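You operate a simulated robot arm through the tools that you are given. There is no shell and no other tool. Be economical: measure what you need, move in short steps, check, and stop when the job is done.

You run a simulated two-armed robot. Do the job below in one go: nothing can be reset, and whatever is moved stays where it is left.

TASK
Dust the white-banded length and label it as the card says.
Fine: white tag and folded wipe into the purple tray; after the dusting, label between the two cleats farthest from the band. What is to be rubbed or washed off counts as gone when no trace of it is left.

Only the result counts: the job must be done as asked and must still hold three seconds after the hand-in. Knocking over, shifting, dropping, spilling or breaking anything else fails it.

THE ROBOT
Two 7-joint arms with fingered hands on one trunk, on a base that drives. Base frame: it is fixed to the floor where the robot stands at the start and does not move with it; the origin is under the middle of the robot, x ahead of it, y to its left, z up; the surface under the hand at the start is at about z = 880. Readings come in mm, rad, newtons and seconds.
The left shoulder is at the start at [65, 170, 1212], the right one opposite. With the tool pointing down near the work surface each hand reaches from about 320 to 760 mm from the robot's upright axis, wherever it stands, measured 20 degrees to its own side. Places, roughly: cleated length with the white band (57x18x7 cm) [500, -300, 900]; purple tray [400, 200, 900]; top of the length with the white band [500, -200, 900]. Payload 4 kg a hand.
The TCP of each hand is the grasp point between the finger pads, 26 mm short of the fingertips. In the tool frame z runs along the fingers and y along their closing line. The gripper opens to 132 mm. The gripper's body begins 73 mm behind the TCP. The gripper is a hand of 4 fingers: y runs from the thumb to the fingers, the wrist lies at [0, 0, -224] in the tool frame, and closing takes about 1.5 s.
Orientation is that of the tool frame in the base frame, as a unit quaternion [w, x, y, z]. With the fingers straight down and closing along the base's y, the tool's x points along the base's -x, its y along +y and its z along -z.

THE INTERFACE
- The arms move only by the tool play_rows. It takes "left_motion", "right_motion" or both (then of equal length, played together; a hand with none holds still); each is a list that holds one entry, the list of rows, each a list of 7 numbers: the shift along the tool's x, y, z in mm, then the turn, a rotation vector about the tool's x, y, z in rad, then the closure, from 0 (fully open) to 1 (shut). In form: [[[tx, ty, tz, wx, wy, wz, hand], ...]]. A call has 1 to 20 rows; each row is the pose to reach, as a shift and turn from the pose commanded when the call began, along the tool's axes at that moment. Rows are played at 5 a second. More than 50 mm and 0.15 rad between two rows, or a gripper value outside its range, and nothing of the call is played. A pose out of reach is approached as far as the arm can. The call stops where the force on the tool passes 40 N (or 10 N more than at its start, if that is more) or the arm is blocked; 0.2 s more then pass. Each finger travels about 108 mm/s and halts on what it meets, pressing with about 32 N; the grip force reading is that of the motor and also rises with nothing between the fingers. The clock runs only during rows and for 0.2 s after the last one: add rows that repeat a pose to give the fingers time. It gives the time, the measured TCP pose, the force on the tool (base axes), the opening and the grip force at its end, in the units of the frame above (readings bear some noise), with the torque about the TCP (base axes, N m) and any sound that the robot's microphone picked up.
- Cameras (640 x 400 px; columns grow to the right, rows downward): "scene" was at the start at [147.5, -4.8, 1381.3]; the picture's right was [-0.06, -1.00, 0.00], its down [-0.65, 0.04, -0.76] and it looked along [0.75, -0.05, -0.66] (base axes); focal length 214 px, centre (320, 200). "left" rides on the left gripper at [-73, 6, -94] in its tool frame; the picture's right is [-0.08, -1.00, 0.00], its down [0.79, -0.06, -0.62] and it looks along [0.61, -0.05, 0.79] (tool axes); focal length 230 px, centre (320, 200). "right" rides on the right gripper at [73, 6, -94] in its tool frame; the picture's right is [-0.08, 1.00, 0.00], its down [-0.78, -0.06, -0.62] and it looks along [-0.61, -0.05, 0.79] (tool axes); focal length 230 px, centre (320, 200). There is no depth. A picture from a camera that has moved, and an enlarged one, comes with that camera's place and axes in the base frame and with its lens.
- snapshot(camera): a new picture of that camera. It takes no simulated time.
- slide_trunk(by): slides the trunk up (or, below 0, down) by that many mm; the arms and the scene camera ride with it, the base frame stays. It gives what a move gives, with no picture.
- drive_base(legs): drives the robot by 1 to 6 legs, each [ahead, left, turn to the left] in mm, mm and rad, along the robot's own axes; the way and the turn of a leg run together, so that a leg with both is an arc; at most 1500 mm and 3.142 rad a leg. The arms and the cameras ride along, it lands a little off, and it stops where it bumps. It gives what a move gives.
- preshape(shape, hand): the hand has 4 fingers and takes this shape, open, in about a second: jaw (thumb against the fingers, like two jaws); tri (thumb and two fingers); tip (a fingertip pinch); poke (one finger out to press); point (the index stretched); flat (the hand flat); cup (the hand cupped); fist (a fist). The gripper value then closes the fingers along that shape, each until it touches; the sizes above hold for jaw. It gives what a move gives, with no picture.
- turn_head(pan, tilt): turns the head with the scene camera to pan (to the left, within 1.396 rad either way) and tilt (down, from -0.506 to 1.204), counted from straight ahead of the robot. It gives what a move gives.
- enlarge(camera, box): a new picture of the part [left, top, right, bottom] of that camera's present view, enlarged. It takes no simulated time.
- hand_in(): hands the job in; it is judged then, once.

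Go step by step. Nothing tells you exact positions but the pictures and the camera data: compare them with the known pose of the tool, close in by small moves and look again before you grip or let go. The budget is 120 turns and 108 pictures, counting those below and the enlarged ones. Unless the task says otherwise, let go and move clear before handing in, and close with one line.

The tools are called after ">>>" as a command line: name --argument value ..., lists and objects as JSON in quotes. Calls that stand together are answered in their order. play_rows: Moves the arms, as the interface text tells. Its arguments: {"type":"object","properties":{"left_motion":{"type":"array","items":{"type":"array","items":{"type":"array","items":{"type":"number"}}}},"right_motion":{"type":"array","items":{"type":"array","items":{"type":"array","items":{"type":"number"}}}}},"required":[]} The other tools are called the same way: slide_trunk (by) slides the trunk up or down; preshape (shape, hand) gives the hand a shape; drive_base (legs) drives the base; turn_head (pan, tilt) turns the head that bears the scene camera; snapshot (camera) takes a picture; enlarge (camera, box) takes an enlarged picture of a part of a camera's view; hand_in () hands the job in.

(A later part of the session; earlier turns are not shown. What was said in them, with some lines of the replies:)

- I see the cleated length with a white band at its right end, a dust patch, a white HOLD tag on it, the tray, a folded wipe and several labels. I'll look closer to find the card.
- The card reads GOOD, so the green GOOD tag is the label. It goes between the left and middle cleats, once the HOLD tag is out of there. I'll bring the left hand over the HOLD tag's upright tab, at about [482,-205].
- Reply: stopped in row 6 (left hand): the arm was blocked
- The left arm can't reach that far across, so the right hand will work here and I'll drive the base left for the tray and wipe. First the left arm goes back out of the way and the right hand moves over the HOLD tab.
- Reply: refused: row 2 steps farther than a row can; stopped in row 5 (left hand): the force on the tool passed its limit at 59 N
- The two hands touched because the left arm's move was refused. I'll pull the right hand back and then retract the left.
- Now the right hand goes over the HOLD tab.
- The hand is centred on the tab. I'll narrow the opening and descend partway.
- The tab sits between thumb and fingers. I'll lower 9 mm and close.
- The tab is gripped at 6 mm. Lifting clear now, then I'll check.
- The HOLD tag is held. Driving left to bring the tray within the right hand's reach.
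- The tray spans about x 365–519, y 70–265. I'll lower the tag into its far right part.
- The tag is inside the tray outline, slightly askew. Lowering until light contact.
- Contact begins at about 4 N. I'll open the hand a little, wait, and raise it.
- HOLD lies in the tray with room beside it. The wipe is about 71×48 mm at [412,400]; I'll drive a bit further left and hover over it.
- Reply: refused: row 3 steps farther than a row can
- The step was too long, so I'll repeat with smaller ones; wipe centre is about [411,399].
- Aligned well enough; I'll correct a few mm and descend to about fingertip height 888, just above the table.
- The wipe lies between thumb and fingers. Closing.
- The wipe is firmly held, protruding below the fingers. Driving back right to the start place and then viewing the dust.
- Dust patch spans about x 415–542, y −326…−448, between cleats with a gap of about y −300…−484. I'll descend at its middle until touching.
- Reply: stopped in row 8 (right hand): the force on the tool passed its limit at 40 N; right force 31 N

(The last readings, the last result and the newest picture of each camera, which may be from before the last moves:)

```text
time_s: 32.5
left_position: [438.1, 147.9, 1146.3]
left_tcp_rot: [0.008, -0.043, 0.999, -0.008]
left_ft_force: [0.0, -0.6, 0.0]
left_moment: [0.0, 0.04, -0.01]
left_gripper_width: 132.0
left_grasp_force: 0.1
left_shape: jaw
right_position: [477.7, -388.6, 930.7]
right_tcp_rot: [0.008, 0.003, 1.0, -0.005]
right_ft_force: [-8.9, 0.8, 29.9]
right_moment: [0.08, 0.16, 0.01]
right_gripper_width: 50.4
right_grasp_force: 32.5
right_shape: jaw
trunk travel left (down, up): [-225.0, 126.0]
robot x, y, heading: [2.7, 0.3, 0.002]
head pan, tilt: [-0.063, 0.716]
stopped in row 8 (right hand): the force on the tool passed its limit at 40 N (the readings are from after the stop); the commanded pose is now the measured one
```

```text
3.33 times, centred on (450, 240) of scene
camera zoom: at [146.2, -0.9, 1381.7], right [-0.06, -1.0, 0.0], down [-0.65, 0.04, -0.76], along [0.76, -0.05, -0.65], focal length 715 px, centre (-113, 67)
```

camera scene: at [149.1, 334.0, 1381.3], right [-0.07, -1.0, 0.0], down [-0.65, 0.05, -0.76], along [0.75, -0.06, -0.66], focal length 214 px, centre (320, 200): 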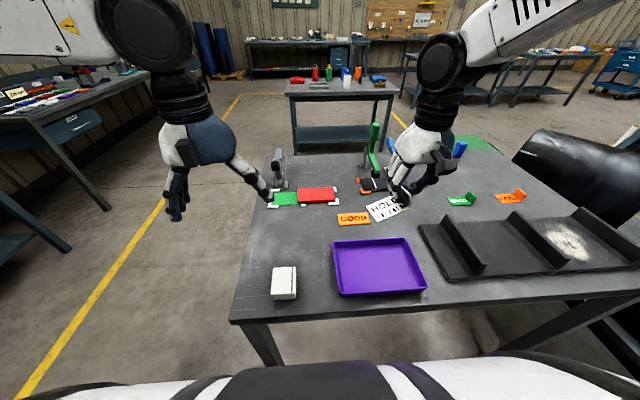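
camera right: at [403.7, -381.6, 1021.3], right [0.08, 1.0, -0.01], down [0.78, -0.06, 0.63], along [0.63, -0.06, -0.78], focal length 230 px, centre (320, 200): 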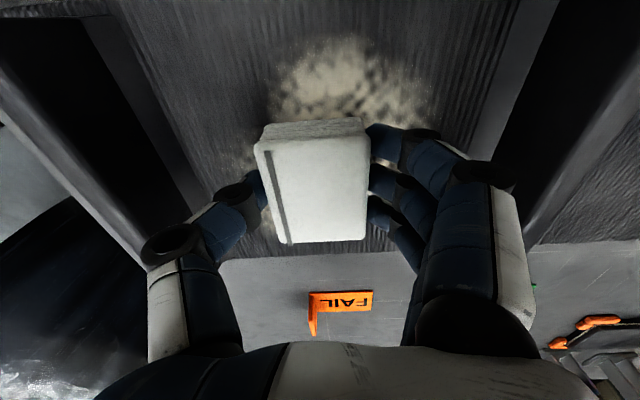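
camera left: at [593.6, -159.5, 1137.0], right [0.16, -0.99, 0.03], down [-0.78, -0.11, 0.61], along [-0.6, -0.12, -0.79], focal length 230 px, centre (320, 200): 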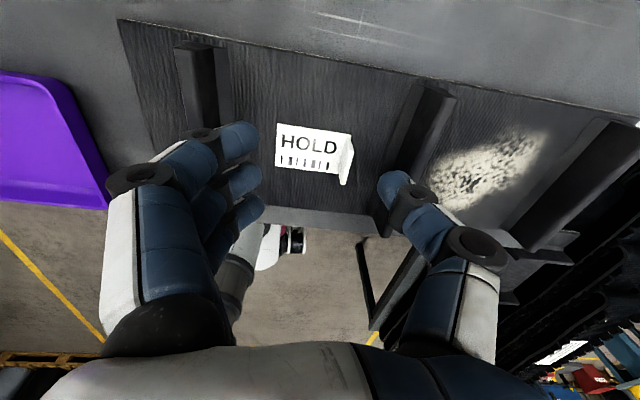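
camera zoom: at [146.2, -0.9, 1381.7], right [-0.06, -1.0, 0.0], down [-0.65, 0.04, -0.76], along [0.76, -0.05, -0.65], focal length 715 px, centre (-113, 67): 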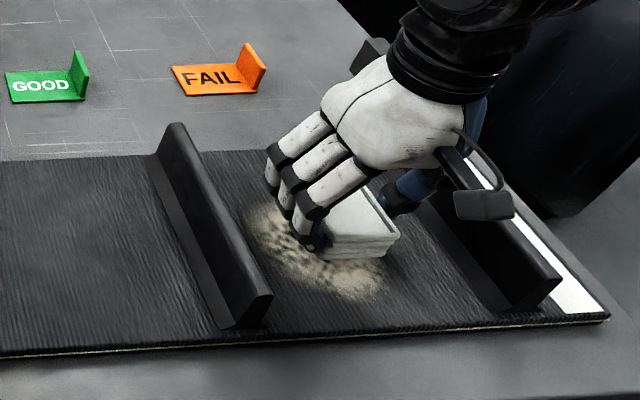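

Contact at TCP z≈931 with 30 N. I'll ease up 2 mm and make a trial stroke along x.

>>> play_rows --right_motion '[[[0, 0, -2, 0, 0, 0, 1], [-20, 0, -2, 0, 0, 0, 1], [-42, 0, -2, 0, 0, 0, 1], [-20, 0, -2, 0, 0, 0, 1], [0, 0, -2, 0, 0, 0, 1], [20, 0, -2, 0, 0, 0, 1], [42, 0, -2, 0, 0, 0, 1], [20, 0, -2, 0, 0, 0, 1], [0, 0, -2, 0, 0, 0, 1]]]'

>>> enlarge --camera "scene" --box '[360, 180, 540, 300]'

```text
time_s: 34.3
left_position: [437.9, 146.4, 1145.8]
left_tcp_rot: [0.008, -0.042, 0.999, -0.008]
left_ft_force: [-0.4, 0.1, 0.9]
left_moment: [-0.04, 0.04, -0.01]
left_gripper_width: 132.1
left_grasp_force: 0.1
left_shape: jaw
right_position: [445.3, -390.3, 930.2]
right_tcp_rot: [-0.004, 0.005, 1.0, -0.005]
right_ft_force: [-13.9, 0.7, 34.9]
right_moment: [0.13, 0.13, 0.06]
right_gripper_width: 49.6
right_grasp_force: 32.5
right_shape: jaw
trunk travel left (down, up): [-225.0, 126.0]
robot x, y, heading: [5.0, 5.4, -0.007]
head pan, tilt: [-0.063, 0.716]
stopped in row 9 (right hand): the force on the tool passed its limit at 44 N (the readings are from after the stop); the commanded pose is now the measured one
```

```text
3.33 times, centred on (450, 240) of scene
camera zoom: at [146.2, -1.0, 1381.7], right [-0.07, -1.0, 0.0], down [-0.65, 0.04, -0.76], along [0.75, -0.05, -0.65], focal length 715 px, centre (-113, 67)
```

zoom: 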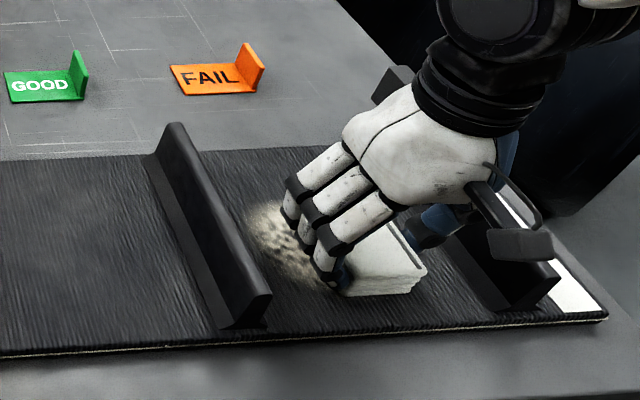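

The dust comes off under the wipe and the belt stays put, but the pressure is high. I'll raise 3 mm and check the force while shifting toward the middle cleat.

>>> play_rows --right_motion '[[[0, 0, -4, 0, 0, 0, 1], [0, 15, -4, 0, 0, 0, 1], [0, 30, -4, 0, 0, 0, 1], [0, 37, -4, 0, 0, 0, 1]]]'

>>> snapshot --camera "right"

>>> enlarge --camera "scene" --box '[360, 180, 540, 300]'

```text
time_s: 35.3
left_position: [439.1, 146.3, 1145.9]
left_tcp_rot: [0.007, -0.043, 0.999, -0.006]
left_ft_force: [-0.5, -0.8, -0.1]
left_moment: [0.0, 0.05, 0.02]
left_gripper_width: 131.8
left_grasp_force: 0.1
left_shape: jaw
right_position: [448.3, -354.0, 930.2]
right_tcp_rot: [-0.002, 0.004, 1.0, -0.005]
right_ft_force: [2.5, -13.4, 17.1]
right_moment: [-0.31, -0.07, -0.05]
right_gripper_width: 50.1
right_grasp_force: 32.1
right_shape: jaw
trunk travel left (down, up): [-225.0, 126.0]
robot x, y, heading: [5.3, 3.5, -0.006]
head pan, tilt: [-0.063, 0.716]
```

```text
70 pictures are left
camera right: at [374.6, -346.9, 1022.8], right [0.09, 1.0, -0.01], down [0.79, -0.06, 0.61], along [0.61, -0.06, -0.79], focal length 230 px, centre (320, 200)
```

right: 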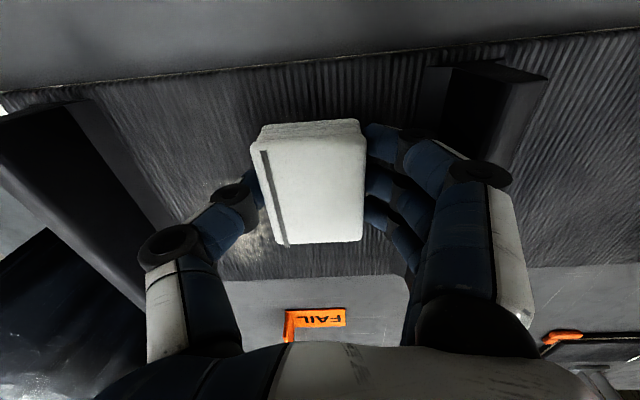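

```text
3.33 times, centred on (450, 240) of scene
camera zoom: at [148.4, -3.4, 1381.5], right [-0.07, -1.0, 0.0], down [-0.65, 0.04, -0.76], along [0.75, -0.05, -0.66], focal length 715 px, centre (-113, 67)
```

zoom: 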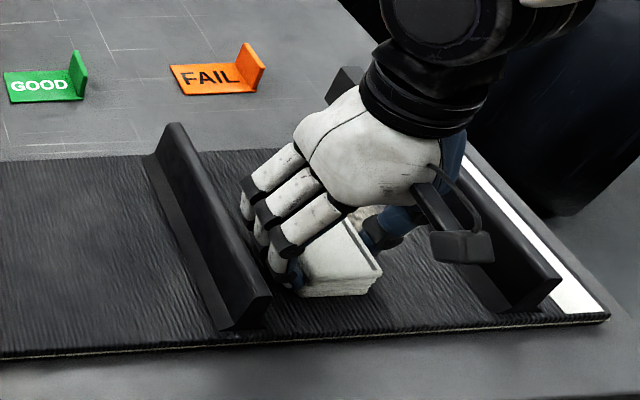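

Good force (17 N) and there is still clearance to the cleat. Stroking along x here, then back over the middle.

>>> play_rows --right_motion '[[[-18, 2, -0.5, 0, 0, 0, 1], [-36, 2, -0.5, 0, 0, 0, 1], [-54, 2, -0.5, 0, 0, 0, 1], [-72, 2, -0.5, 0, 0, 0, 1], [-72, -10, -0.5, 0, 0, 0, 1], [-54, -10, -0.5, 0, 0, 0, 1], [-36, -10, -0.5, 0, 0, 0, 1], [-18, -10, -0.5, 0, 0, 0, 1], [0, -10, -0.5, 0, 0, 0, 1], [10, -10, -0.5, 0, 0, 0, 1]]]'

>>> enlarge --camera "scene" --box '[360, 180, 540, 300]'

```text
time_s: 37.5
left_position: [441.5, 146.2, 1144.2]
left_tcp_rot: [0.007, -0.044, 0.999, -0.007]
left_ft_force: [0.5, 1.1, 0.1]
left_moment: [-0.03, 0.02, 0.04]
left_gripper_width: 132.0
left_grasp_force: 0.1
left_shape: jaw
right_position: [439.1, -364.4, 932.2]
right_tcp_rot: [-0.004, 0.005, 1.0, -0.004]
right_ft_force: [-0.1, 0.2, -0.2]
right_moment: [0.06, -0.02, -0.03]
right_gripper_width: 49.5
right_grasp_force: 31.6
right_shape: jaw
trunk travel left (down, up): [-225.0, 126.0]
robot x, y, heading: [2.1, 2.5, 0.002]
head pan, tilt: [-0.063, 0.716]
```

```text
3.33 times, centred on (450, 240) of scene
camera zoom: at [149.2, -2.7, 1381.3], right [-0.07, -1.0, 0.0], down [-0.65, 0.04, -0.76], along [0.75, -0.05, -0.66], focal length 715 px, centre (-113, 67)
```

zoom: 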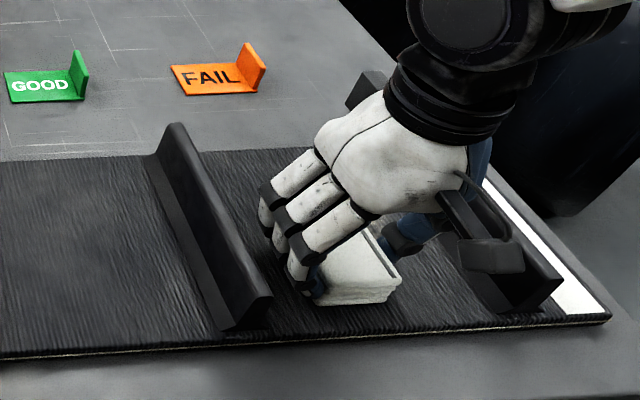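

The contact faded at z 932. I'll lower 3 mm and stroke the remaining width toward the band side.

>>> play_rows --right_motion '[[[0, 0, 3, 0, 0, 0, 1], [0, -20, 3, 0, 0, 0, 1], [-18, -20, 3, 0, 0, 0, 1], [-36, -20, 3, 0, 0, 0, 1], [-54, -20, 3, 0, 0, 0, 1], [-72, -20, 3, 0, 0, 0, 1], [-84, -22, 3, 0, 0, 0, 1], [-84, -40, 3, 0, 0, 0, 1], [-72, -45, 3, 0, 0, 0, 1], [-54, -45, 3, 0, 0, 0, 1], [-36, -45, 3, 0, 0, 0, 1], [-18, -45, 3, 0, 0, 0, 1], [0, -45, 3, 0, 0, 0, 1], [0, -64, 3, 0, 0, 0, 1]]]'

>>> snapshot --camera "right"

>>> enlarge --camera "scene" --box '[360, 180, 540, 300]'

```text
time_s: 40.5
left_position: [439.0, 147.7, 1145.4]
left_tcp_rot: [0.008, -0.043, 0.999, -0.008]
left_ft_force: [-0.3, 0.0, 0.4]
left_moment: [0.01, 0.0, 0.0]
left_gripper_width: 131.8
left_grasp_force: 0.1
left_shape: jaw
right_position: [435.6, -425.8, 930.0]
right_tcp_rot: [-0.004, 0.005, 1.0, -0.005]
right_ft_force: [-0.6, 15.8, 23.4]
right_moment: [0.79, -0.01, 0.05]
right_gripper_width: 50.1
right_grasp_force: 32.2
right_shape: jaw
trunk travel left (down, up): [-225.0, 126.0]
robot x, y, heading: [-3.9, 2.8, -0.005]
head pan, tilt: [-0.063, 0.716]
```

```text
67 pictures are left
camera right: at [363.3, -417.9, 1022.5], right [0.09, 1.0, -0.01], down [0.79, -0.06, 0.61], along [0.61, -0.06, -0.79], focal length 230 px, centre (320, 200)
```

right: 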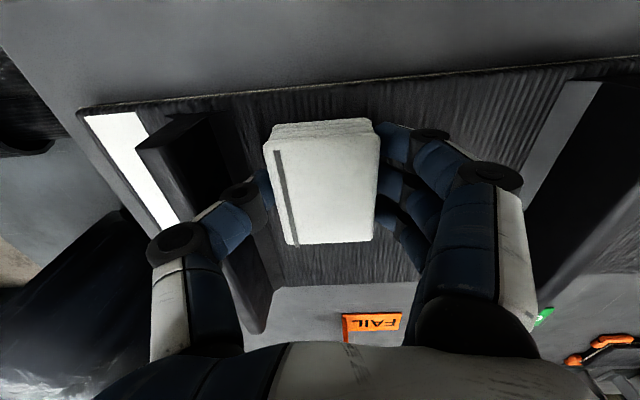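

```text
3.33 times, centred on (450, 240) of scene
camera zoom: at [147.4, 0.1, 1381.6], right [-0.06, -1.0, 0.0], down [-0.65, 0.04, -0.76], along [0.75, -0.05, -0.65], focal length 715 px, centre (-113, 67)
```

zoom: 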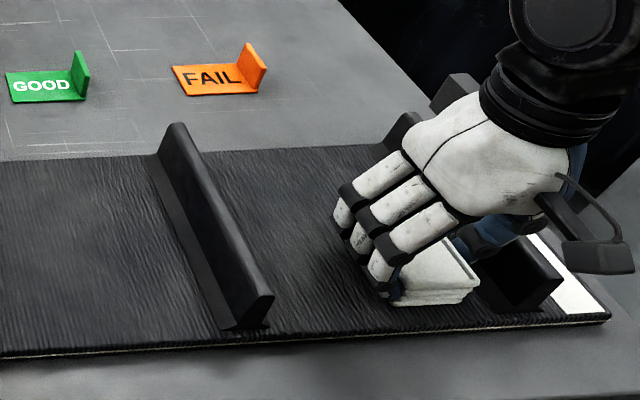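

Nearly clear. One pass along x here, one more back over the middle, then lift to inspect.

>>> play_rows --right_motion '[[[-18, 0, -0.5, 0, 0, 0, 1], [-36, 0, -0.5, 0, 0, 0, 1], [-54, 0, -0.5, 0, 0, 0, 1], [-72, 0, -0.5, 0, 0, 0, 1], [-88, 0, -0.5, 0, 0, 0, 1], [-88, 15, -0.5, 0, 0, 0, 1], [-88, 35, -0.5, 0, 0, 0, 1], [-88, 55, -0.5, 0, 0, 0, 1], [-88, 70, -0.5, 0, 0, 0, 1], [-70, 70, -0.5, 0, 0, 0, 1], [-50, 70, -0.5, 0, 0, 0, 1], [-30, 70, -0.5, 0, 0, 0, 1]]]'

>>> play_rows --right_motion '[[[0, 0, -40, 0, 0, 0, 1], [0, 0, -85, 0, 0, 0, 1], [0, 0, -130, 0, 0, 0, 1], [0, 45, -140, 0, 0, 0, 1], [0, 90, -140, 0, 0, 0, 1], [0, 90, -140, 0, 0, 0, 1]]]'

>>> snapshot --camera "right"

>>> enlarge --camera "scene" --box '[380, 200, 540, 290]'

```text
time_s: 43.1
left_position: [440.6, 145.2, 1145.4]
left_tcp_rot: [0.007, -0.044, 0.999, -0.007]
left_ft_force: [-0.5, -0.2, 0.4]
left_moment: [-0.01, 0.0, 0.01]
left_gripper_width: 131.9
left_grasp_force: 0.1
left_shape: jaw
right_position: [468.2, -356.6, 930.8]
right_tcp_rot: [-0.003, 0.006, 1.0, -0.004]
right_ft_force: [8.3, 0.7, 11.4]
right_moment: [0.06, -0.17, -0.01]
right_gripper_width: 49.5
right_grasp_force: 32.0
right_shape: jaw
trunk travel left (down, up): [-225.0, 126.0]
robot x, y, heading: [1.4, 5.8, 0.001]
head pan, tilt: [-0.063, 0.716]
```

```text
time_s: 44.5
left_position: [441.6, 145.6, 1143.7]
left_tcp_rot: [0.007, -0.043, 0.999, -0.006]
left_ft_force: [0.5, 0.3, -0.4]
left_moment: [0.01, 0.02, 0.04]
left_gripper_width: 131.5
left_grasp_force: 0.1
left_shape: jaw
right_position: [470.8, -267.9, 1067.9]
right_tcp_rot: [-0.004, 0.005, 1.0, -0.004]
right_ft_force: [-0.5, -0.2, -0.6]
right_moment: [-0.01, -0.02, 0.01]
right_gripper_width: 49.3
right_grasp_force: 32.2
right_shape: jaw
trunk travel left (down, up): [-225.0, 126.0]
robot x, y, heading: [3.3, 4.2, -0.0]
head pan, tilt: [-0.063, 0.716]
```

```text
65 pictures are left
camera right: at [399.6, -259.9, 1160.1], right [0.09, 1.0, -0.01], down [0.79, -0.06, 0.61], along [0.61, -0.06, -0.79], focal length 230 px, centre (320, 200)
```

right: 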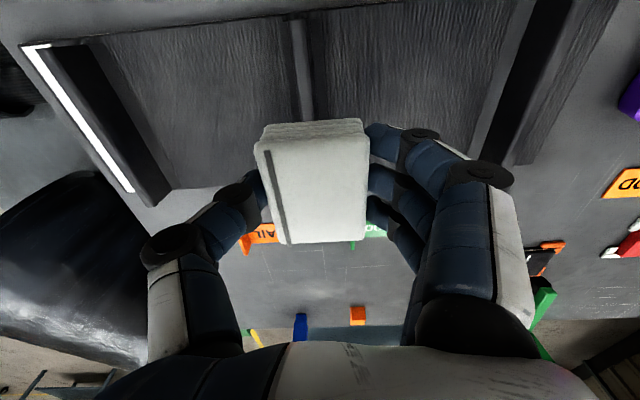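

```text
4.00 times, centred on (460, 245) of scene
camera zoom: at [149.2, -3.4, 1381.3], right [-0.07, -1.0, 0.0], down [-0.65, 0.04, -0.76], along [0.75, -0.05, -0.66], focal length 858 px, centre (-240, 20)
```

zoom: 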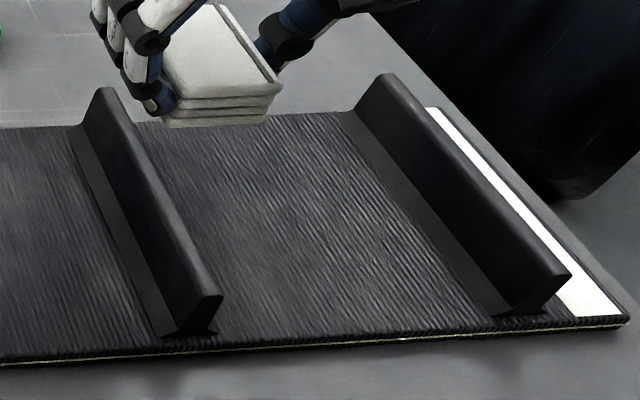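

The belt looks clean. I'll check the strip beside the middle cleat more closely.

>>> enlarge --camera "right" --box '[90, 10, 330, 190]'

>>> enlarge --camera "scene" --box '[410, 215, 490, 275]'

```text
2.22 times, centred on (210, 100) of right
camera zoom: at [399.6, -259.9, 1160.1], right [0.09, 1.0, -0.01], down [0.79, -0.06, 0.61], along [0.61, -0.06, -0.79], focal length 511 px, centre (564, 422)
```

zoom: 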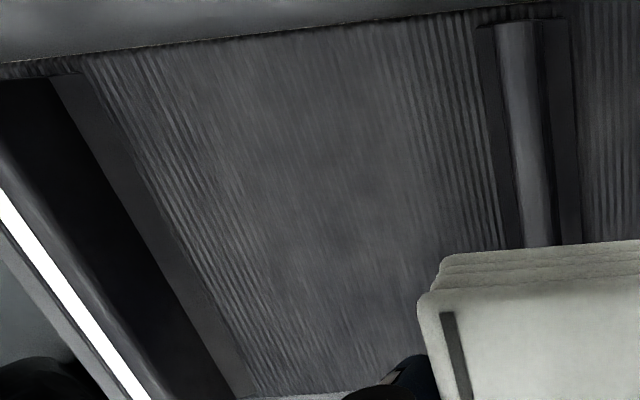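

```text
6.67 times, centred on (450, 245) of scene
camera zoom: at [149.2, -3.4, 1381.3], right [-0.07, -1.0, 0.0], down [-0.65, 0.04, -0.76], along [0.75, -0.05, -0.66], focal length 1430 px, centre (-547, -100)
```

zoom: 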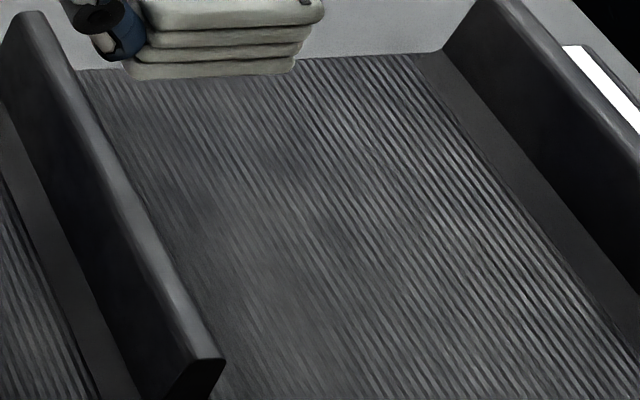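

There may be a faint haze in the middle; I'll compare with the untouched left bay.

>>> enlarge --camera "scene" --box '[335, 220, 425, 285]'

>>> enlarge --camera "scene" --box '[425, 220, 515, 285]'

```text
6.15 times, centred on (380, 252) of scene
camera zoom: at [149.2, -3.4, 1381.3], right [-0.07, -1.0, 0.0], down [-0.65, 0.04, -0.76], along [0.75, -0.05, -0.66], focal length 1320 px, centre (-49, -123)
```

zoom: 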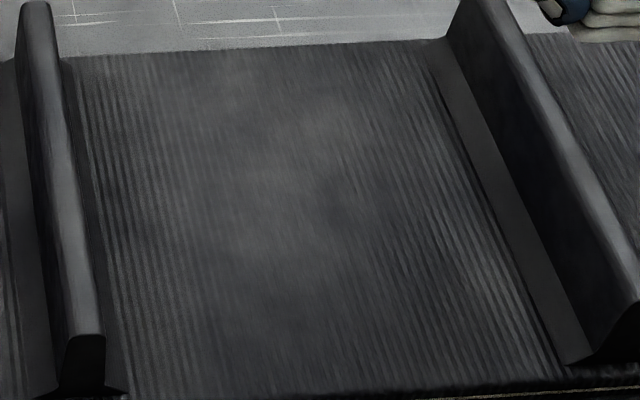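

```text
6.15 times, centred on (470, 252) of scene
camera zoom: at [149.2, -3.4, 1381.3], right [-0.07, -1.0, 0.0], down [-0.65, 0.04, -0.76], along [0.75, -0.05, -0.66], focal length 1320 px, centre (-603, -123)
```

zoom: 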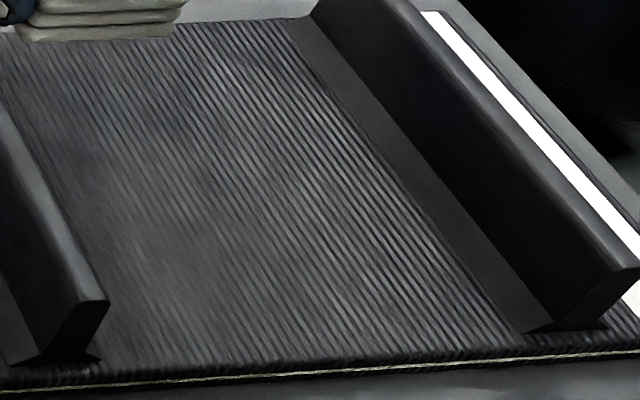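

The untouched bay shows the same wear, so the dust is gone. Driving left to put the wipe in the tray's free left part, around [458,210].

>>> drive_base --legs '[[0, 380, 0]]'

>>> snapshot --camera "right"

>>> snapshot --camera "scene"

```text
time_s: 48.4
left_position: [441.5, 526.4, 1146.3]
left_tcp_rot: [0.007, -0.042, 0.999, -0.007]
left_ft_force: [0.8, -0.9, 0.7]
left_moment: [-0.01, -0.03, -0.03]
left_gripper_width: 131.8
left_grasp_force: 0.2
left_shape: jaw
right_position: [472.2, 114.5, 1067.3]
right_tcp_rot: [-0.004, 0.006, 1.0, -0.004]
right_ft_force: [0.9, 0.3, -1.2]
right_moment: [0.03, -0.03, 0.01]
right_gripper_width: 49.2
right_grasp_force: 32.1
right_shape: jaw
trunk travel left (down, up): [-225.0, 126.0]
robot x, y, heading: [5.2, 384.5, -0.006]
head pan, tilt: [-0.063, 0.716]
```

```text
59 pictures are left
camera right: at [400.6, 120.7, 1160.1], right [0.09, 1.0, -0.01], down [0.79, -0.07, 0.61], along [0.61, -0.06, -0.79], focal length 230 px, centre (320, 200)
```

right: 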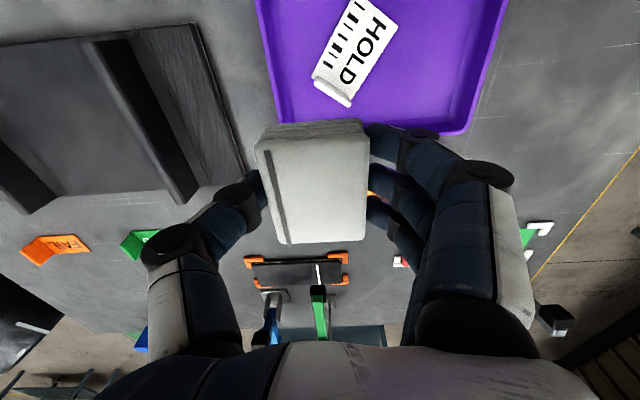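

```text
58 pictures are left
camera scene: at [150.4, 378.0, 1381.3], right [-0.07, -1.0, 0.0], down [-0.65, 0.04, -0.75], along [0.75, -0.05, -0.66], focal length 214 px, centre (320, 200)
```

scene: 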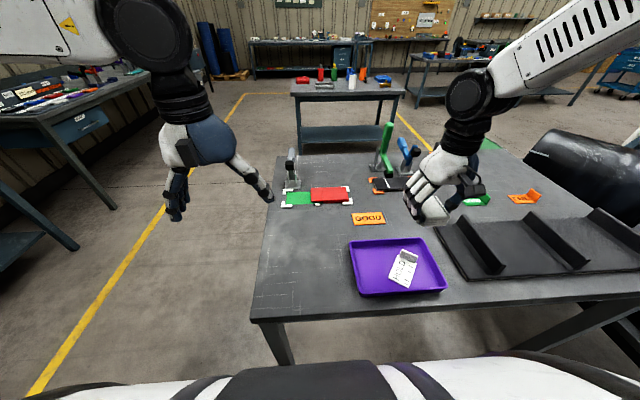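

Moving over the free part at [455,215] and lowering to just above the tray.

>>> play_rows --right_motion '[[[6, 40, 0, 0, 0, 0, 1], [12, 80, 0, 0, 0, 0, 1], [17, 100, 30, 0, 0, 0, 1], [17, 100, 75, 0, 0, 0, 1], [17, 100, 118, 0, 0, 0, 1], [17, 100, 118, 0, 0, 0, 1]]]'

>>> snapshot --camera "right"

>>> enlarge --camera "scene" --box '[330, 200, 470, 300]'

```text
time_s: 49.8
left_position: [441.7, 525.9, 1145.7]
left_tcp_rot: [0.007, -0.041, 0.999, -0.007]
left_ft_force: [0.4, 0.3, 0.4]
left_moment: [0.0, 0.0, 0.01]
left_gripper_width: 131.9
left_grasp_force: 0.1
left_shape: jaw
right_position: [453.7, 216.8, 946.6]
right_tcp_rot: [-0.004, 0.006, 1.0, -0.004]
right_ft_force: [-0.2, 0.1, -0.6]
right_moment: [0.01, 0.02, 0.01]
right_gripper_width: 49.3
right_grasp_force: 31.7
right_shape: jaw
trunk travel left (down, up): [-225.0, 126.0]
robot x, y, heading: [2.6, 379.9, -0.006]
head pan, tilt: [-0.063, 0.716]
```

```text
57 pictures are left
camera right: at [381.6, 223.8, 1038.8], right [0.09, 1.0, -0.01], down [0.79, -0.07, 0.61], along [0.61, -0.06, -0.79], focal length 230 px, centre (320, 200)
```

right: 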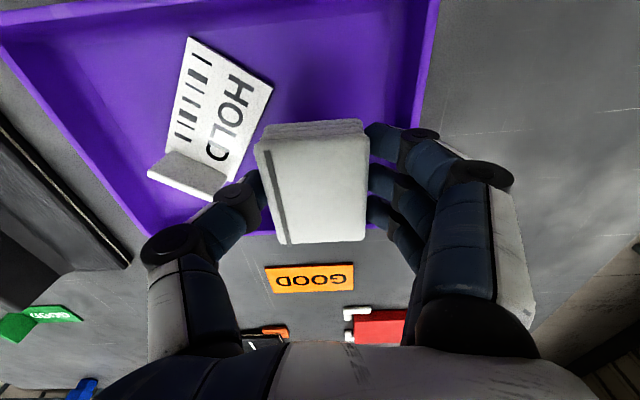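

```text
4.00 times, centred on (400, 250) of scene
camera zoom: at [149.7, 377.7, 1381.4], right [-0.07, -1.0, 0.0], down [-0.65, 0.04, -0.76], along [0.75, -0.05, -0.66], focal length 858 px, centre (0, 0)
```

zoom: 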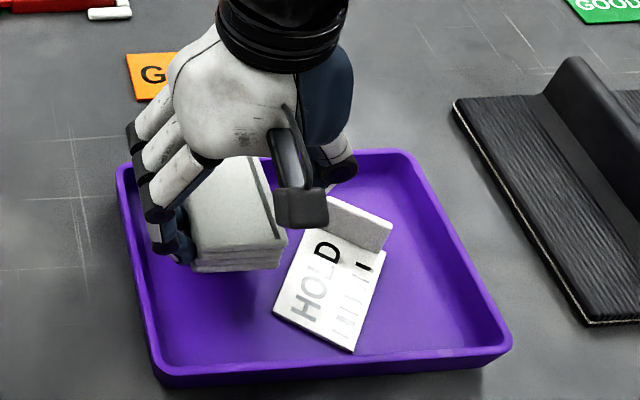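

Clear of the tag. Shifting slightly nearer and lowering to the tray floor.

>>> play_rows --right_motion '[[[6, 3, 10, 0, 0, 0, 1], [6, 3, 18, 0, 0, 0, 1], [6, 3, 22, 0, 0, 0, 1], [6, 3, 22, 0, 0, 0, 1]]]'

>>> enlarge --camera "scene" --box '[330, 200, 470, 300]'

```text
time_s: 50.8
left_position: [442.8, 525.0, 1144.6]
left_tcp_rot: [0.007, -0.042, 0.999, -0.008]
left_ft_force: [-0.3, 0.5, 0.0]
left_moment: [-0.02, 0.04, 0.01]
left_gripper_width: 131.9
left_grasp_force: 0.1
left_shape: jaw
right_position: [449.2, 216.5, 925.7]
right_tcp_rot: [-0.003, 0.006, 1.0, -0.005]
right_ft_force: [0.3, 0.3, -1.0]
right_moment: [0.02, -0.02, -0.02]
right_gripper_width: 49.1
right_grasp_force: 31.7
right_shape: jaw
trunk travel left (down, up): [-225.0, 126.0]
robot x, y, heading: [0.3, 382.4, -0.006]
head pan, tilt: [-0.063, 0.716]
```

```text
4.00 times, centred on (400, 250) of scene
camera zoom: at [150.4, 377.8, 1381.3], right [-0.07, -1.0, 0.0], down [-0.65, 0.04, -0.76], along [0.75, -0.05, -0.66], focal length 858 px, centre (0, 0)
```

zoom: 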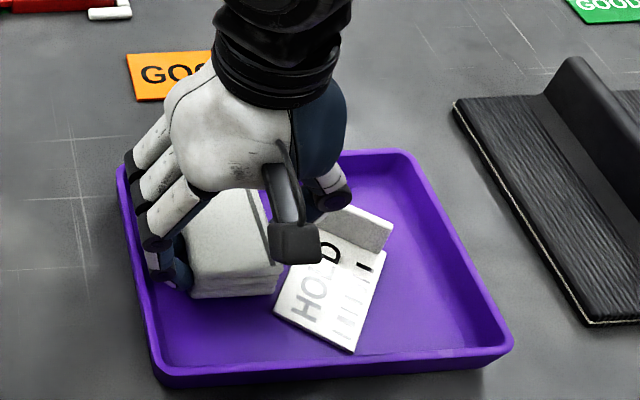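

Just above the floor; opening only slightly (to spare the tray wall), then lifting.

>>> play_rows --right_motion '[[[0, -2, 3, 0, 0, 0, 0.62], [0, -2, 3, 0, 0, 0, 0.55], [0, -2, 3, 0, 0, 0, 0.52], [0, -2, 3, 0, 0, 0, 0.52], [0, -2, 3, 0, 0, 0, 0.52], [0, -2, -20, 0, 0, 0, 0.52], [0, -2, -60, 0, 0, 0, 0.5], [0, -2, -105, 0, 0, 0, 0.5], [0, -2, -140, 0, 0, 0, 0.5]]]'

>>> enlarge --camera "scene" --box '[330, 200, 470, 300]'

>>> snapshot --camera "right"

```text
time_s: 52.8
left_position: [441.5, 525.2, 1143.9]
left_tcp_rot: [0.007, -0.042, 0.999, -0.007]
left_ft_force: [-0.6, -0.2, -0.6]
left_moment: [0.0, -0.02, 0.01]
left_gripper_width: 131.7
left_grasp_force: 0.0
left_shape: jaw
right_position: [451.0, 215.9, 1068.1]
right_tcp_rot: [-0.004, 0.006, 1.0, -0.005]
right_ft_force: [0.3, -0.1, 0.3]
right_moment: [0.02, 0.01, 0.0]
right_gripper_width: 65.3
right_grasp_force: 0.0
right_shape: jaw
trunk travel left (down, up): [-225.0, 126.0]
robot x, y, heading: [2.4, 381.2, 0.0]
head pan, tilt: [-0.063, 0.716]
```

```text
4.00 times, centred on (400, 250) of scene
camera zoom: at [149.9, 377.7, 1381.4], right [-0.07, -1.0, 0.0], down [-0.65, 0.04, -0.76], along [0.75, -0.05, -0.66], focal length 858 px, centre (0, 0)
```

zoom: 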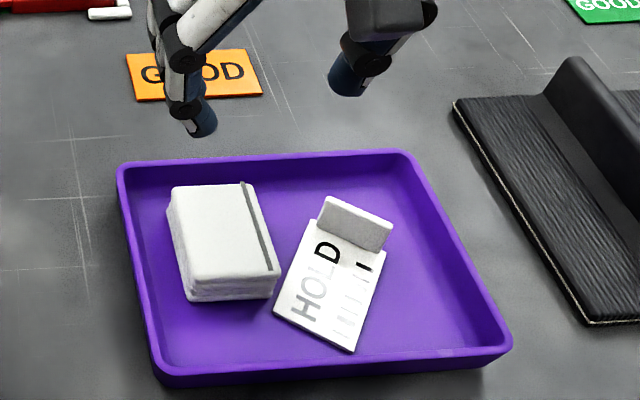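

```text
53 pictures are left
camera right: at [378.4, 223.1, 1161.2], right [0.09, 1.0, -0.01], down [0.79, -0.07, 0.61], along [0.61, -0.06, -0.79], focal length 230 px, centre (320, 200)
```

right: 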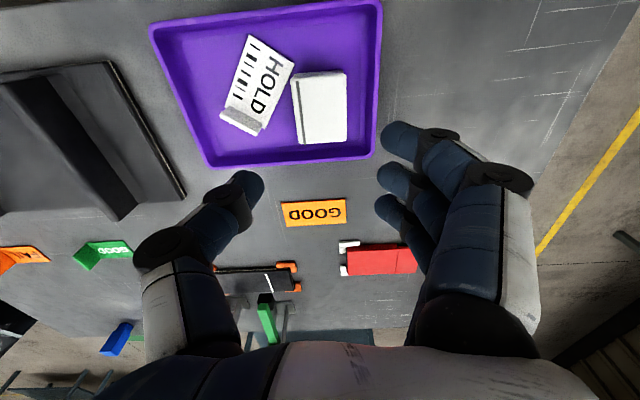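

Both tag and wipe are in the tray. Driving back and approaching the green GOOD tag's tab near [675,-238].

>>> drive_base --legs '[[0, -380, 0]]'

>>> play_rows --right_motion '[[[-40, -12, 0, 0, 0, 0, 0.5], [-80, -24, 0, 0, 0, 0, 0.5], [-120, -36, 0, 0, 0, 0, 0.5], [-160, -48, 5, 0, 0, 0, 0.5], [-195, -60, 20, 0, 0, 0, 0.5], [-215, -68, 40, 0, 0, 0, 0.6], [-215, -68, 60, 0, 0, 0, 0.6], [-215, -68, 60, 0, 0, 0, 0.6]]]'

>>> snapshot --camera "right"

>>> enlarge --camera "scene" --box '[310, 120, 470, 240]'

```text
time_s: 56.8
left_position: [440.7, 136.1, 1145.9]
left_tcp_rot: [0.008, -0.04, 0.999, -0.005]
left_ft_force: [0.1, -1.0, -1.1]
left_moment: [-0.01, -0.01, 0.01]
left_gripper_width: 131.9
left_grasp_force: 0.0
left_shape: jaw
right_position: [448.5, -172.2, 1068.2]
right_tcp_rot: [-0.004, 0.008, 1.0, -0.005]
right_ft_force: [0.0, 0.8, 0.0]
right_moment: [0.01, -0.02, -0.03]
right_gripper_width: 64.8
right_grasp_force: 0.1
right_shape: jaw
trunk travel left (down, up): [-225.0, 126.0]
robot x, y, heading: [3.0, -4.6, -0.011]
head pan, tilt: [-0.063, 0.716]
```

```text
time_s: 58.6
left_position: [440.5, 137.4, 1145.9]
left_tcp_rot: [0.007, -0.041, 0.999, -0.007]
left_ft_force: [0.7, -0.6, 0.2]
left_moment: [0.0, -0.03, 0.02]
left_gripper_width: 132.2
left_grasp_force: 0.0
left_shape: jaw
right_position: [661.3, -243.3, 1005.5]
right_tcp_rot: [-0.004, 0.008, 1.0, -0.005]
right_ft_force: [-1.4, 1.2, -0.2]
right_moment: [-0.01, 0.01, -0.02]
right_gripper_width: 53.5
right_grasp_force: 0.1
right_shape: jaw
trunk travel left (down, up): [-225.0, 126.0]
robot x, y, heading: [-0.0, -5.5, -0.008]
head pan, tilt: [-0.063, 0.716]
```

```text
52 pictures are left
camera right: at [590.0, -236.0, 1098.5], right [0.09, 1.0, -0.01], down [0.79, -0.07, 0.61], along [0.61, -0.07, -0.79], focal length 230 px, centre (320, 200)
```

right: 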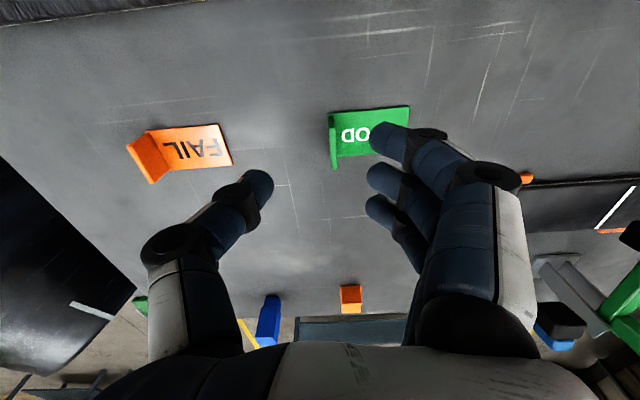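

```text
3.33 times, centred on (390, 180) of scene
camera zoom: at [147.8, -9.4, 1381.3], right [-0.07, -1.0, 0.0], down [-0.65, 0.05, -0.76], along [0.75, -0.05, -0.66], focal length 715 px, centre (87, 267)
```

zoom: 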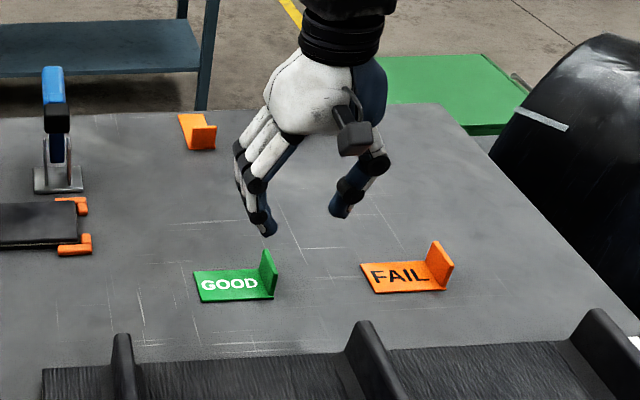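

Tab centre is about [679,-236]. Shifting and descending to just above contact height.

>>> play_rows --right_motion '[[[-10, 4, 15, 0, 0, 0, 0.65], [-18, 7, 45, 0, 0, 0, 0.7], [-18, 7, 80, 0, 0, 0, 0.7], [-18, 7, 88, 0, 0, 0, 0.7], [-18, 7, 88, 0, 0, 0, 0.7]]]'

>>> snapshot --camera "right"

>>> enlarge --camera "scene" --box '[330, 150, 430, 225]'

```text
time_s: 59.8
left_position: [441.2, 136.8, 1144.7]
left_tcp_rot: [0.007, -0.04, 0.999, -0.007]
left_ft_force: [-0.4, 0.6, -0.3]
left_moment: [-0.02, 0.03, 0.0]
left_gripper_width: 132.0
left_grasp_force: 0.1
left_shape: jaw
right_position: [679.9, -240.6, 916.4]
right_tcp_rot: [-0.003, 0.009, 1.0, -0.004]
right_ft_force: [0.0, 0.4, -1.1]
right_moment: [0.02, 0.02, 0.02]
right_gripper_width: 40.0
right_grasp_force: 0.1
right_shape: jaw
trunk travel left (down, up): [-225.0, 126.0]
robot x, y, heading: [2.0, -0.7, -0.006]
head pan, tilt: [-0.063, 0.716]
```

```text
50 pictures are left
camera right: at [608.3, -232.2, 1009.7], right [0.09, 1.0, -0.01], down [0.79, -0.07, 0.61], along [0.61, -0.07, -0.79], focal length 230 px, centre (320, 200)
```

right: 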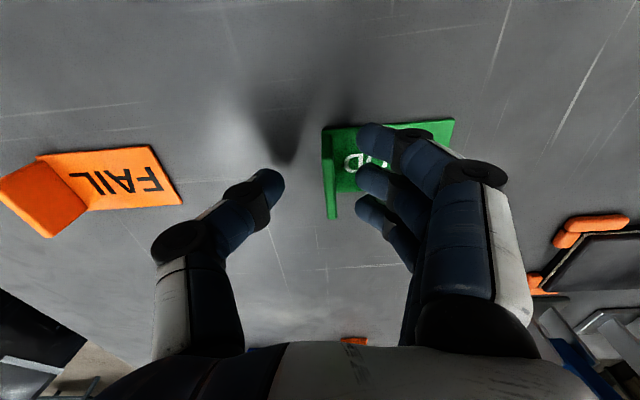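

```text
5.33 times, centred on (380, 188) of scene
camera zoom: at [148.0, -9.4, 1381.3], right [-0.07, -1.0, 0.0], down [-0.65, 0.05, -0.75], along [0.75, -0.05, -0.66], focal length 1144 px, centre (0, 267)
```

zoom: 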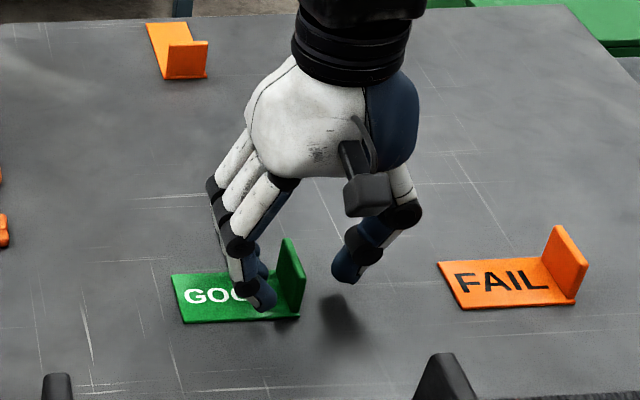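

Tab between the fingers; small centring, lower 3 mm, and close.

>>> play_rows --right_motion '[[[0, 4, 3, 0, 0, 0, 0.72], [0, 4, 3, 0, 0, 0, 0.85], [0, 4, 3, 0, 0, 0, 0.95], [0, 4, 3, 0, 0, 0, 1], [0, 4, 3, 0, 0, 0, 1], [0, 4, 3, 0, 0, 0, 1], [0, 4, 3, 0, 0, 0, 1]]]'

>>> play_rows --right_motion '[[[0, 0, -15, 0, 0, 0, 1], [0, 0, -45, 0, 0, 0, 1], [0, 0, -90, 0, 0, 0, 1], [0, 0, -120, 0, 0, 0, 1], [0, 0, -120, 0, 0, 0, 1]]]'

>>> snapshot --camera "right"

```text
time_s: 61.4
left_position: [440.7, 136.9, 1145.3]
left_tcp_rot: [0.007, -0.039, 0.999, -0.007]
left_ft_force: [0.1, -0.7, -0.1]
left_moment: [0.03, -0.01, -0.01]
left_gripper_width: 131.9
left_grasp_force: 0.1
left_shape: jaw
right_position: [680.5, -234.9, 914.7]
right_tcp_rot: [-0.004, 0.009, 1.0, -0.005]
right_ft_force: [0.4, -0.1, 0.4]
right_moment: [0.05, -0.03, -0.01]
right_gripper_width: 0.2
right_grasp_force: 32.1
right_shape: jaw
trunk travel left (down, up): [-225.0, 126.0]
robot x, y, heading: [-4.0, -5.6, -0.007]
head pan, tilt: [-0.063, 0.716]
```

```text
time_s: 62.6
left_position: [441.2, 137.1, 1144.8]
left_tcp_rot: [0.006, -0.039, 0.999, -0.007]
left_ft_force: [0.1, -0.2, 0.1]
left_moment: [0.03, 0.01, 0.02]
left_gripper_width: 131.8
left_grasp_force: 0.0
left_shape: jaw
right_position: [682.1, -231.1, 1038.1]
right_tcp_rot: [-0.003, 0.009, 1.0, -0.004]
right_ft_force: [0.5, 0.7, 0.0]
right_moment: [0.07, -0.03, 0.02]
right_gripper_width: 0.4
right_grasp_force: 32.4
right_shape: jaw
trunk travel left (down, up): [-225.0, 126.0]
robot x, y, heading: [3.4, -4.0, -0.008]
head pan, tilt: [-0.063, 0.716]
```

```text
48 pictures are left
camera right: at [609.2, -223.9, 1130.5], right [0.09, 1.0, -0.01], down [0.79, -0.07, 0.61], along [0.61, -0.06, -0.79], focal length 230 px, centre (320, 200)
```

right: 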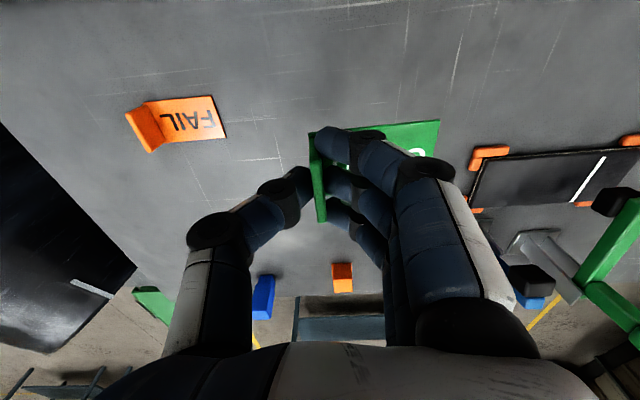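

The GOOD tag is held level. Moving it over the left bay at about [482,-206], high, then looking.

>>> play_rows --right_motion '[[[40, 5, -5, 0, 0, 0, 1], [80, 10, -5, 0, 0, 0, 1], [120, 15, -5, 0, 0, 0, 1], [160, 20, -5, 0, 0, 0, 1], [200, 25, 0, 0, 0, 0, 1], [200, 25, 40, 0, 0, 0, 1], [200, 25, 70, 0, 0, 0, 1], [200, 25, 70, 0, 0, 0, 1]]]'

>>> snapshot --camera "right"

>>> enlarge --camera "scene" --box '[300, 180, 460, 300]'

```text
time_s: 64.4
left_position: [441.0, 136.3, 1145.4]
left_tcp_rot: [0.007, -0.04, 0.999, -0.007]
left_ft_force: [1.1, -0.2, 0.5]
left_moment: [0.0, -0.03, -0.03]
left_gripper_width: 131.8
left_grasp_force: 0.0
left_shape: jaw
right_position: [478.6, -204.4, 969.2]
right_tcp_rot: [-0.003, 0.009, 1.0, -0.004]
right_ft_force: [-0.8, -1.4, -0.6]
right_moment: [0.03, 0.0, 0.01]
right_gripper_width: 0.2
right_grasp_force: 31.6
right_shape: jaw
trunk travel left (down, up): [-225.0, 126.0]
robot x, y, heading: [-1.4, -4.8, -0.006]
head pan, tilt: [-0.063, 0.716]
```

```text
47 pictures are left
camera right: at [404.8, -196.9, 1061.3], right [0.09, 1.0, -0.01], down [0.79, -0.07, 0.61], along [0.61, -0.07, -0.79], focal length 230 px, centre (320, 200)
```

right: 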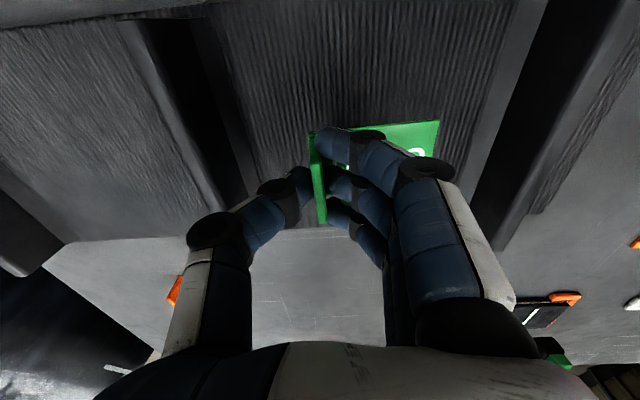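

```text
3.33 times, centred on (380, 240) of scene
camera zoom: at [147.9, -9.5, 1381.3], right [-0.07, -1.0, 0.0], down [-0.65, 0.05, -0.75], along [0.75, -0.05, -0.66], focal length 715 px, centre (120, 67)
```

zoom: 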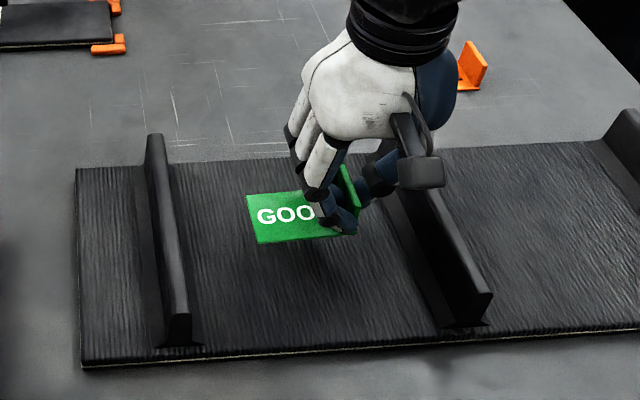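

Well placed between the two cleats. Lowering to the belt.

>>> play_rows --right_motion '[[[0, 0, 20, 0, 0, 0, 1], [0, 0, 32, 0, 0, 0, 1], [0, 0, 37, 0, 0, 0, 1], [0, 0, 39, 0, 0, 0, 1], [0, 0, 39, 0, 0, 0, 1]]]'

>>> enlarge --camera "scene" --box '[300, 180, 460, 300]'

```text
time_s: 65.6
left_position: [440.4, 137.2, 1145.4]
left_tcp_rot: [0.008, -0.039, 0.999, -0.007]
left_ft_force: [-0.3, 0.1, 0.5]
left_moment: [-0.01, 0.02, 0.0]
left_gripper_width: 132.4
left_grasp_force: 0.1
left_shape: jaw
right_position: [479.7, -205.8, 930.2]
right_tcp_rot: [-0.003, 0.01, 1.0, -0.005]
right_ft_force: [-0.8, -2.5, 10.8]
right_moment: [0.05, 0.0, -0.01]
right_gripper_width: 0.7
right_grasp_force: 31.8
right_shape: jaw
trunk travel left (down, up): [-225.0, 126.0]
robot x, y, heading: [3.0, -2.4, -0.006]
head pan, tilt: [-0.063, 0.716]
```

```text
3.33 times, centred on (380, 240) of scene
camera zoom: at [147.1, -9.4, 1381.5], right [-0.07, -1.0, 0.0], down [-0.65, 0.05, -0.76], along [0.75, -0.05, -0.66], focal length 715 px, centre (120, 67)
```

zoom: 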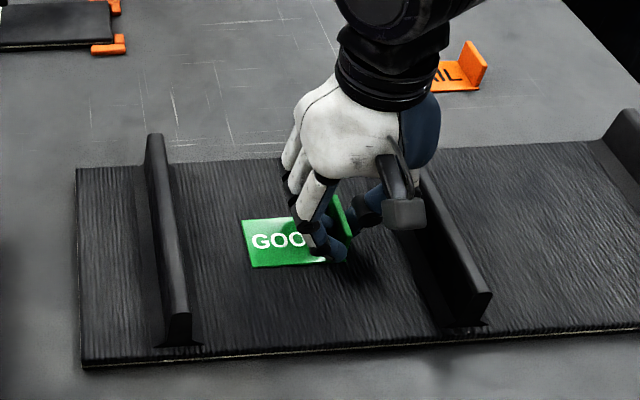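

The tag is in contact at about 11 N. Opening gently, then lifting straight up.

>>> play_rows --right_motion '[[[0, 0, -1, 0, 0, 0, 0.92], [0, 0, -1, 0, 0, 0, 0.82], [0, 0, -1, 0, 0, 0, 0.75], [0, 0, -1, 0, 0, 0, 0.7], [0, 0, -1, 0, 0, 0, 0.7], [0, 0, -20, 0, 0, 0, 0.7], [0, 0, -60, 0, 0, 0, 0.7], [0, 0, -105, 0, 0, 0, 0.7], [0, 0, -150, 0, 0, 0, 0.7]]]'

>>> play_rows --right_motion '[[[0, -40, -10, 0, 0, 0, 0.6], [0, -85, -20, 0, 0, 0, 0.5], [0, -130, -30, 0, 0, 0, 0.3], [0, -175, -40, 0, 0, 0, 0], [0, -220, -50, 0, 0, 0, 0], [0, -220, -50, 0, 0, 0, 0]]]'

>>> snapshot --camera "scene"

>>> enlarge --camera "scene" --box '[300, 180, 540, 300]'

```text
time_s: 67.6
left_position: [440.1, 136.5, 1145.6]
left_tcp_rot: [0.007, -0.041, 0.999, -0.006]
left_ft_force: [-0.1, -0.6, -0.4]
left_moment: [0.0, 0.01, -0.01]
left_gripper_width: 132.2
left_grasp_force: 0.1
left_shape: jaw
right_position: [481.3, -204.4, 1080.0]
right_tcp_rot: [-0.004, 0.008, 1.0, -0.004]
right_ft_force: [0.2, 0.5, 0.1]
right_moment: [-0.01, 0.0, 0.01]
right_gripper_width: 39.1
right_grasp_force: 0.0
right_shape: jaw
trunk travel left (down, up): [-225.0, 126.0]
robot x, y, heading: [-2.7, 0.2, -0.008]
head pan, tilt: [-0.063, 0.716]
```

```text
time_s: 69.0
left_position: [440.5, 137.9, 1145.6]
left_tcp_rot: [0.006, -0.04, 0.999, -0.007]
left_ft_force: [0.2, 0.8, -0.4]
left_moment: [0.0, -0.02, -0.01]
left_gripper_width: 131.8
left_grasp_force: 0.1
left_shape: jaw
right_position: [479.9, -424.9, 1128.3]
right_tcp_rot: [-0.004, 0.009, 1.0, -0.005]
right_ft_force: [0.2, -0.2, 0.9]
right_moment: [0.0, -0.01, 0.03]
right_gripper_width: 132.1
right_grasp_force: 0.0
right_shape: jaw
trunk travel left (down, up): [-225.0, 126.0]
robot x, y, heading: [3.4, -2.2, -0.005]
head pan, tilt: [-0.063, 0.716]
```

```text
44 pictures are left
camera scene: at [148.0, -8.6, 1381.2], right [-0.07, -1.0, 0.0], down [-0.65, 0.05, -0.75], along [0.75, -0.05, -0.66], focal length 214 px, centre (320, 200)
```

scene: 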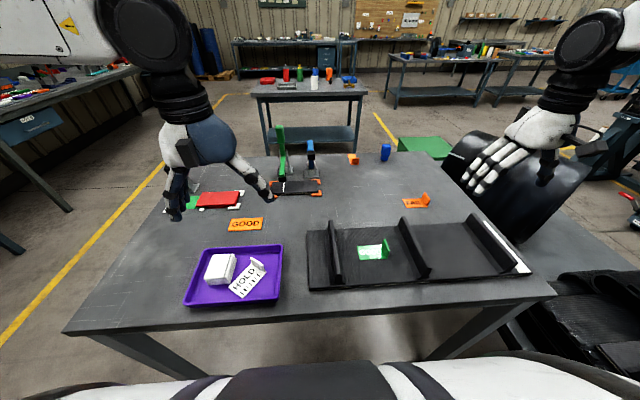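

```text
2.67 times, centred on (420, 240) of scene
camera zoom: at [148.0, -8.6, 1381.2], right [-0.07, -1.0, 0.0], down [-0.65, 0.05, -0.75], along [0.75, -0.05, -0.66], focal length 572 px, centre (53, 93)
```

zoom: 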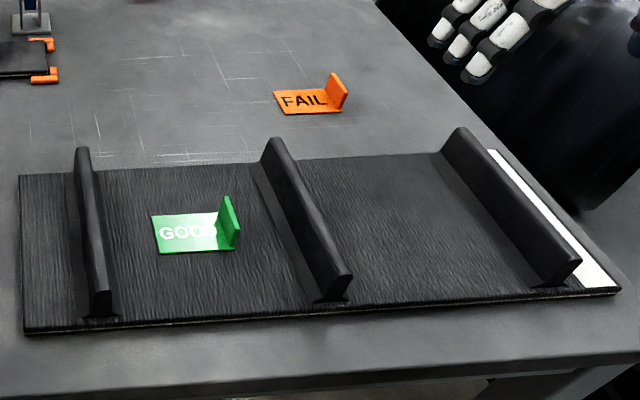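

Everything is in place. One last look at the dusted patch from the hand camera.

>>> snapshot --camera "right"

>>> enlarge --camera "right" --box '[220, 0, 440, 150]'

```text
42 pictures are left
camera right: at [406.8, -417.0, 1220.7], right [0.09, 1.0, -0.01], down [0.79, -0.07, 0.61], along [0.61, -0.07, -0.79], focal length 230 px, centre (320, 200)
```

right: 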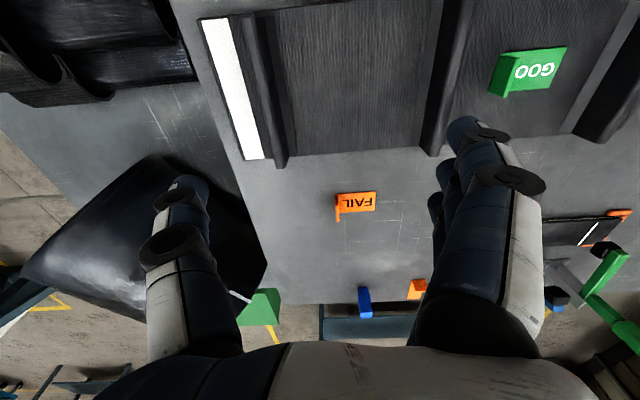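

```text
2.67 times, centred on (330, 75) of right
camera zoom: at [406.8, -417.0, 1220.7], right [0.09, 1.0, -0.01], down [0.79, -0.07, 0.61], along [0.61, -0.07, -0.79], focal length 614 px, centre (293, 533)
```

zoom: 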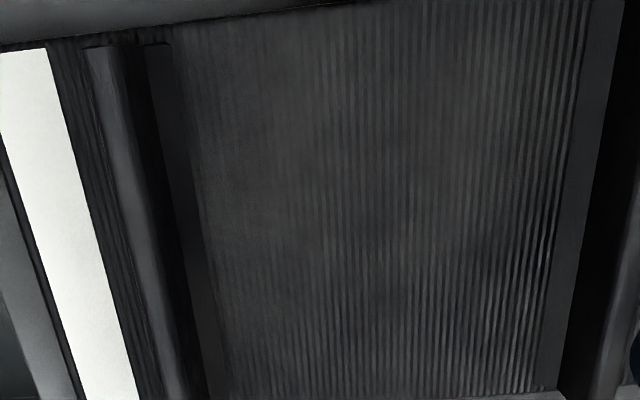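

The patch is clean, the GOOD label lies between the two cleats farthest from the band, and the white tag and wipe are in the purple tray. Handing in.

>>> hand_in

```text
The job is handed in.
```

The white-banded length is dusted with no dust visible in the last close-up. The green GOOD label is on it as the card says, between the two cleats farthest from the band. The HOLD tag and the wipe are in the purple tray, and the job is handed in.
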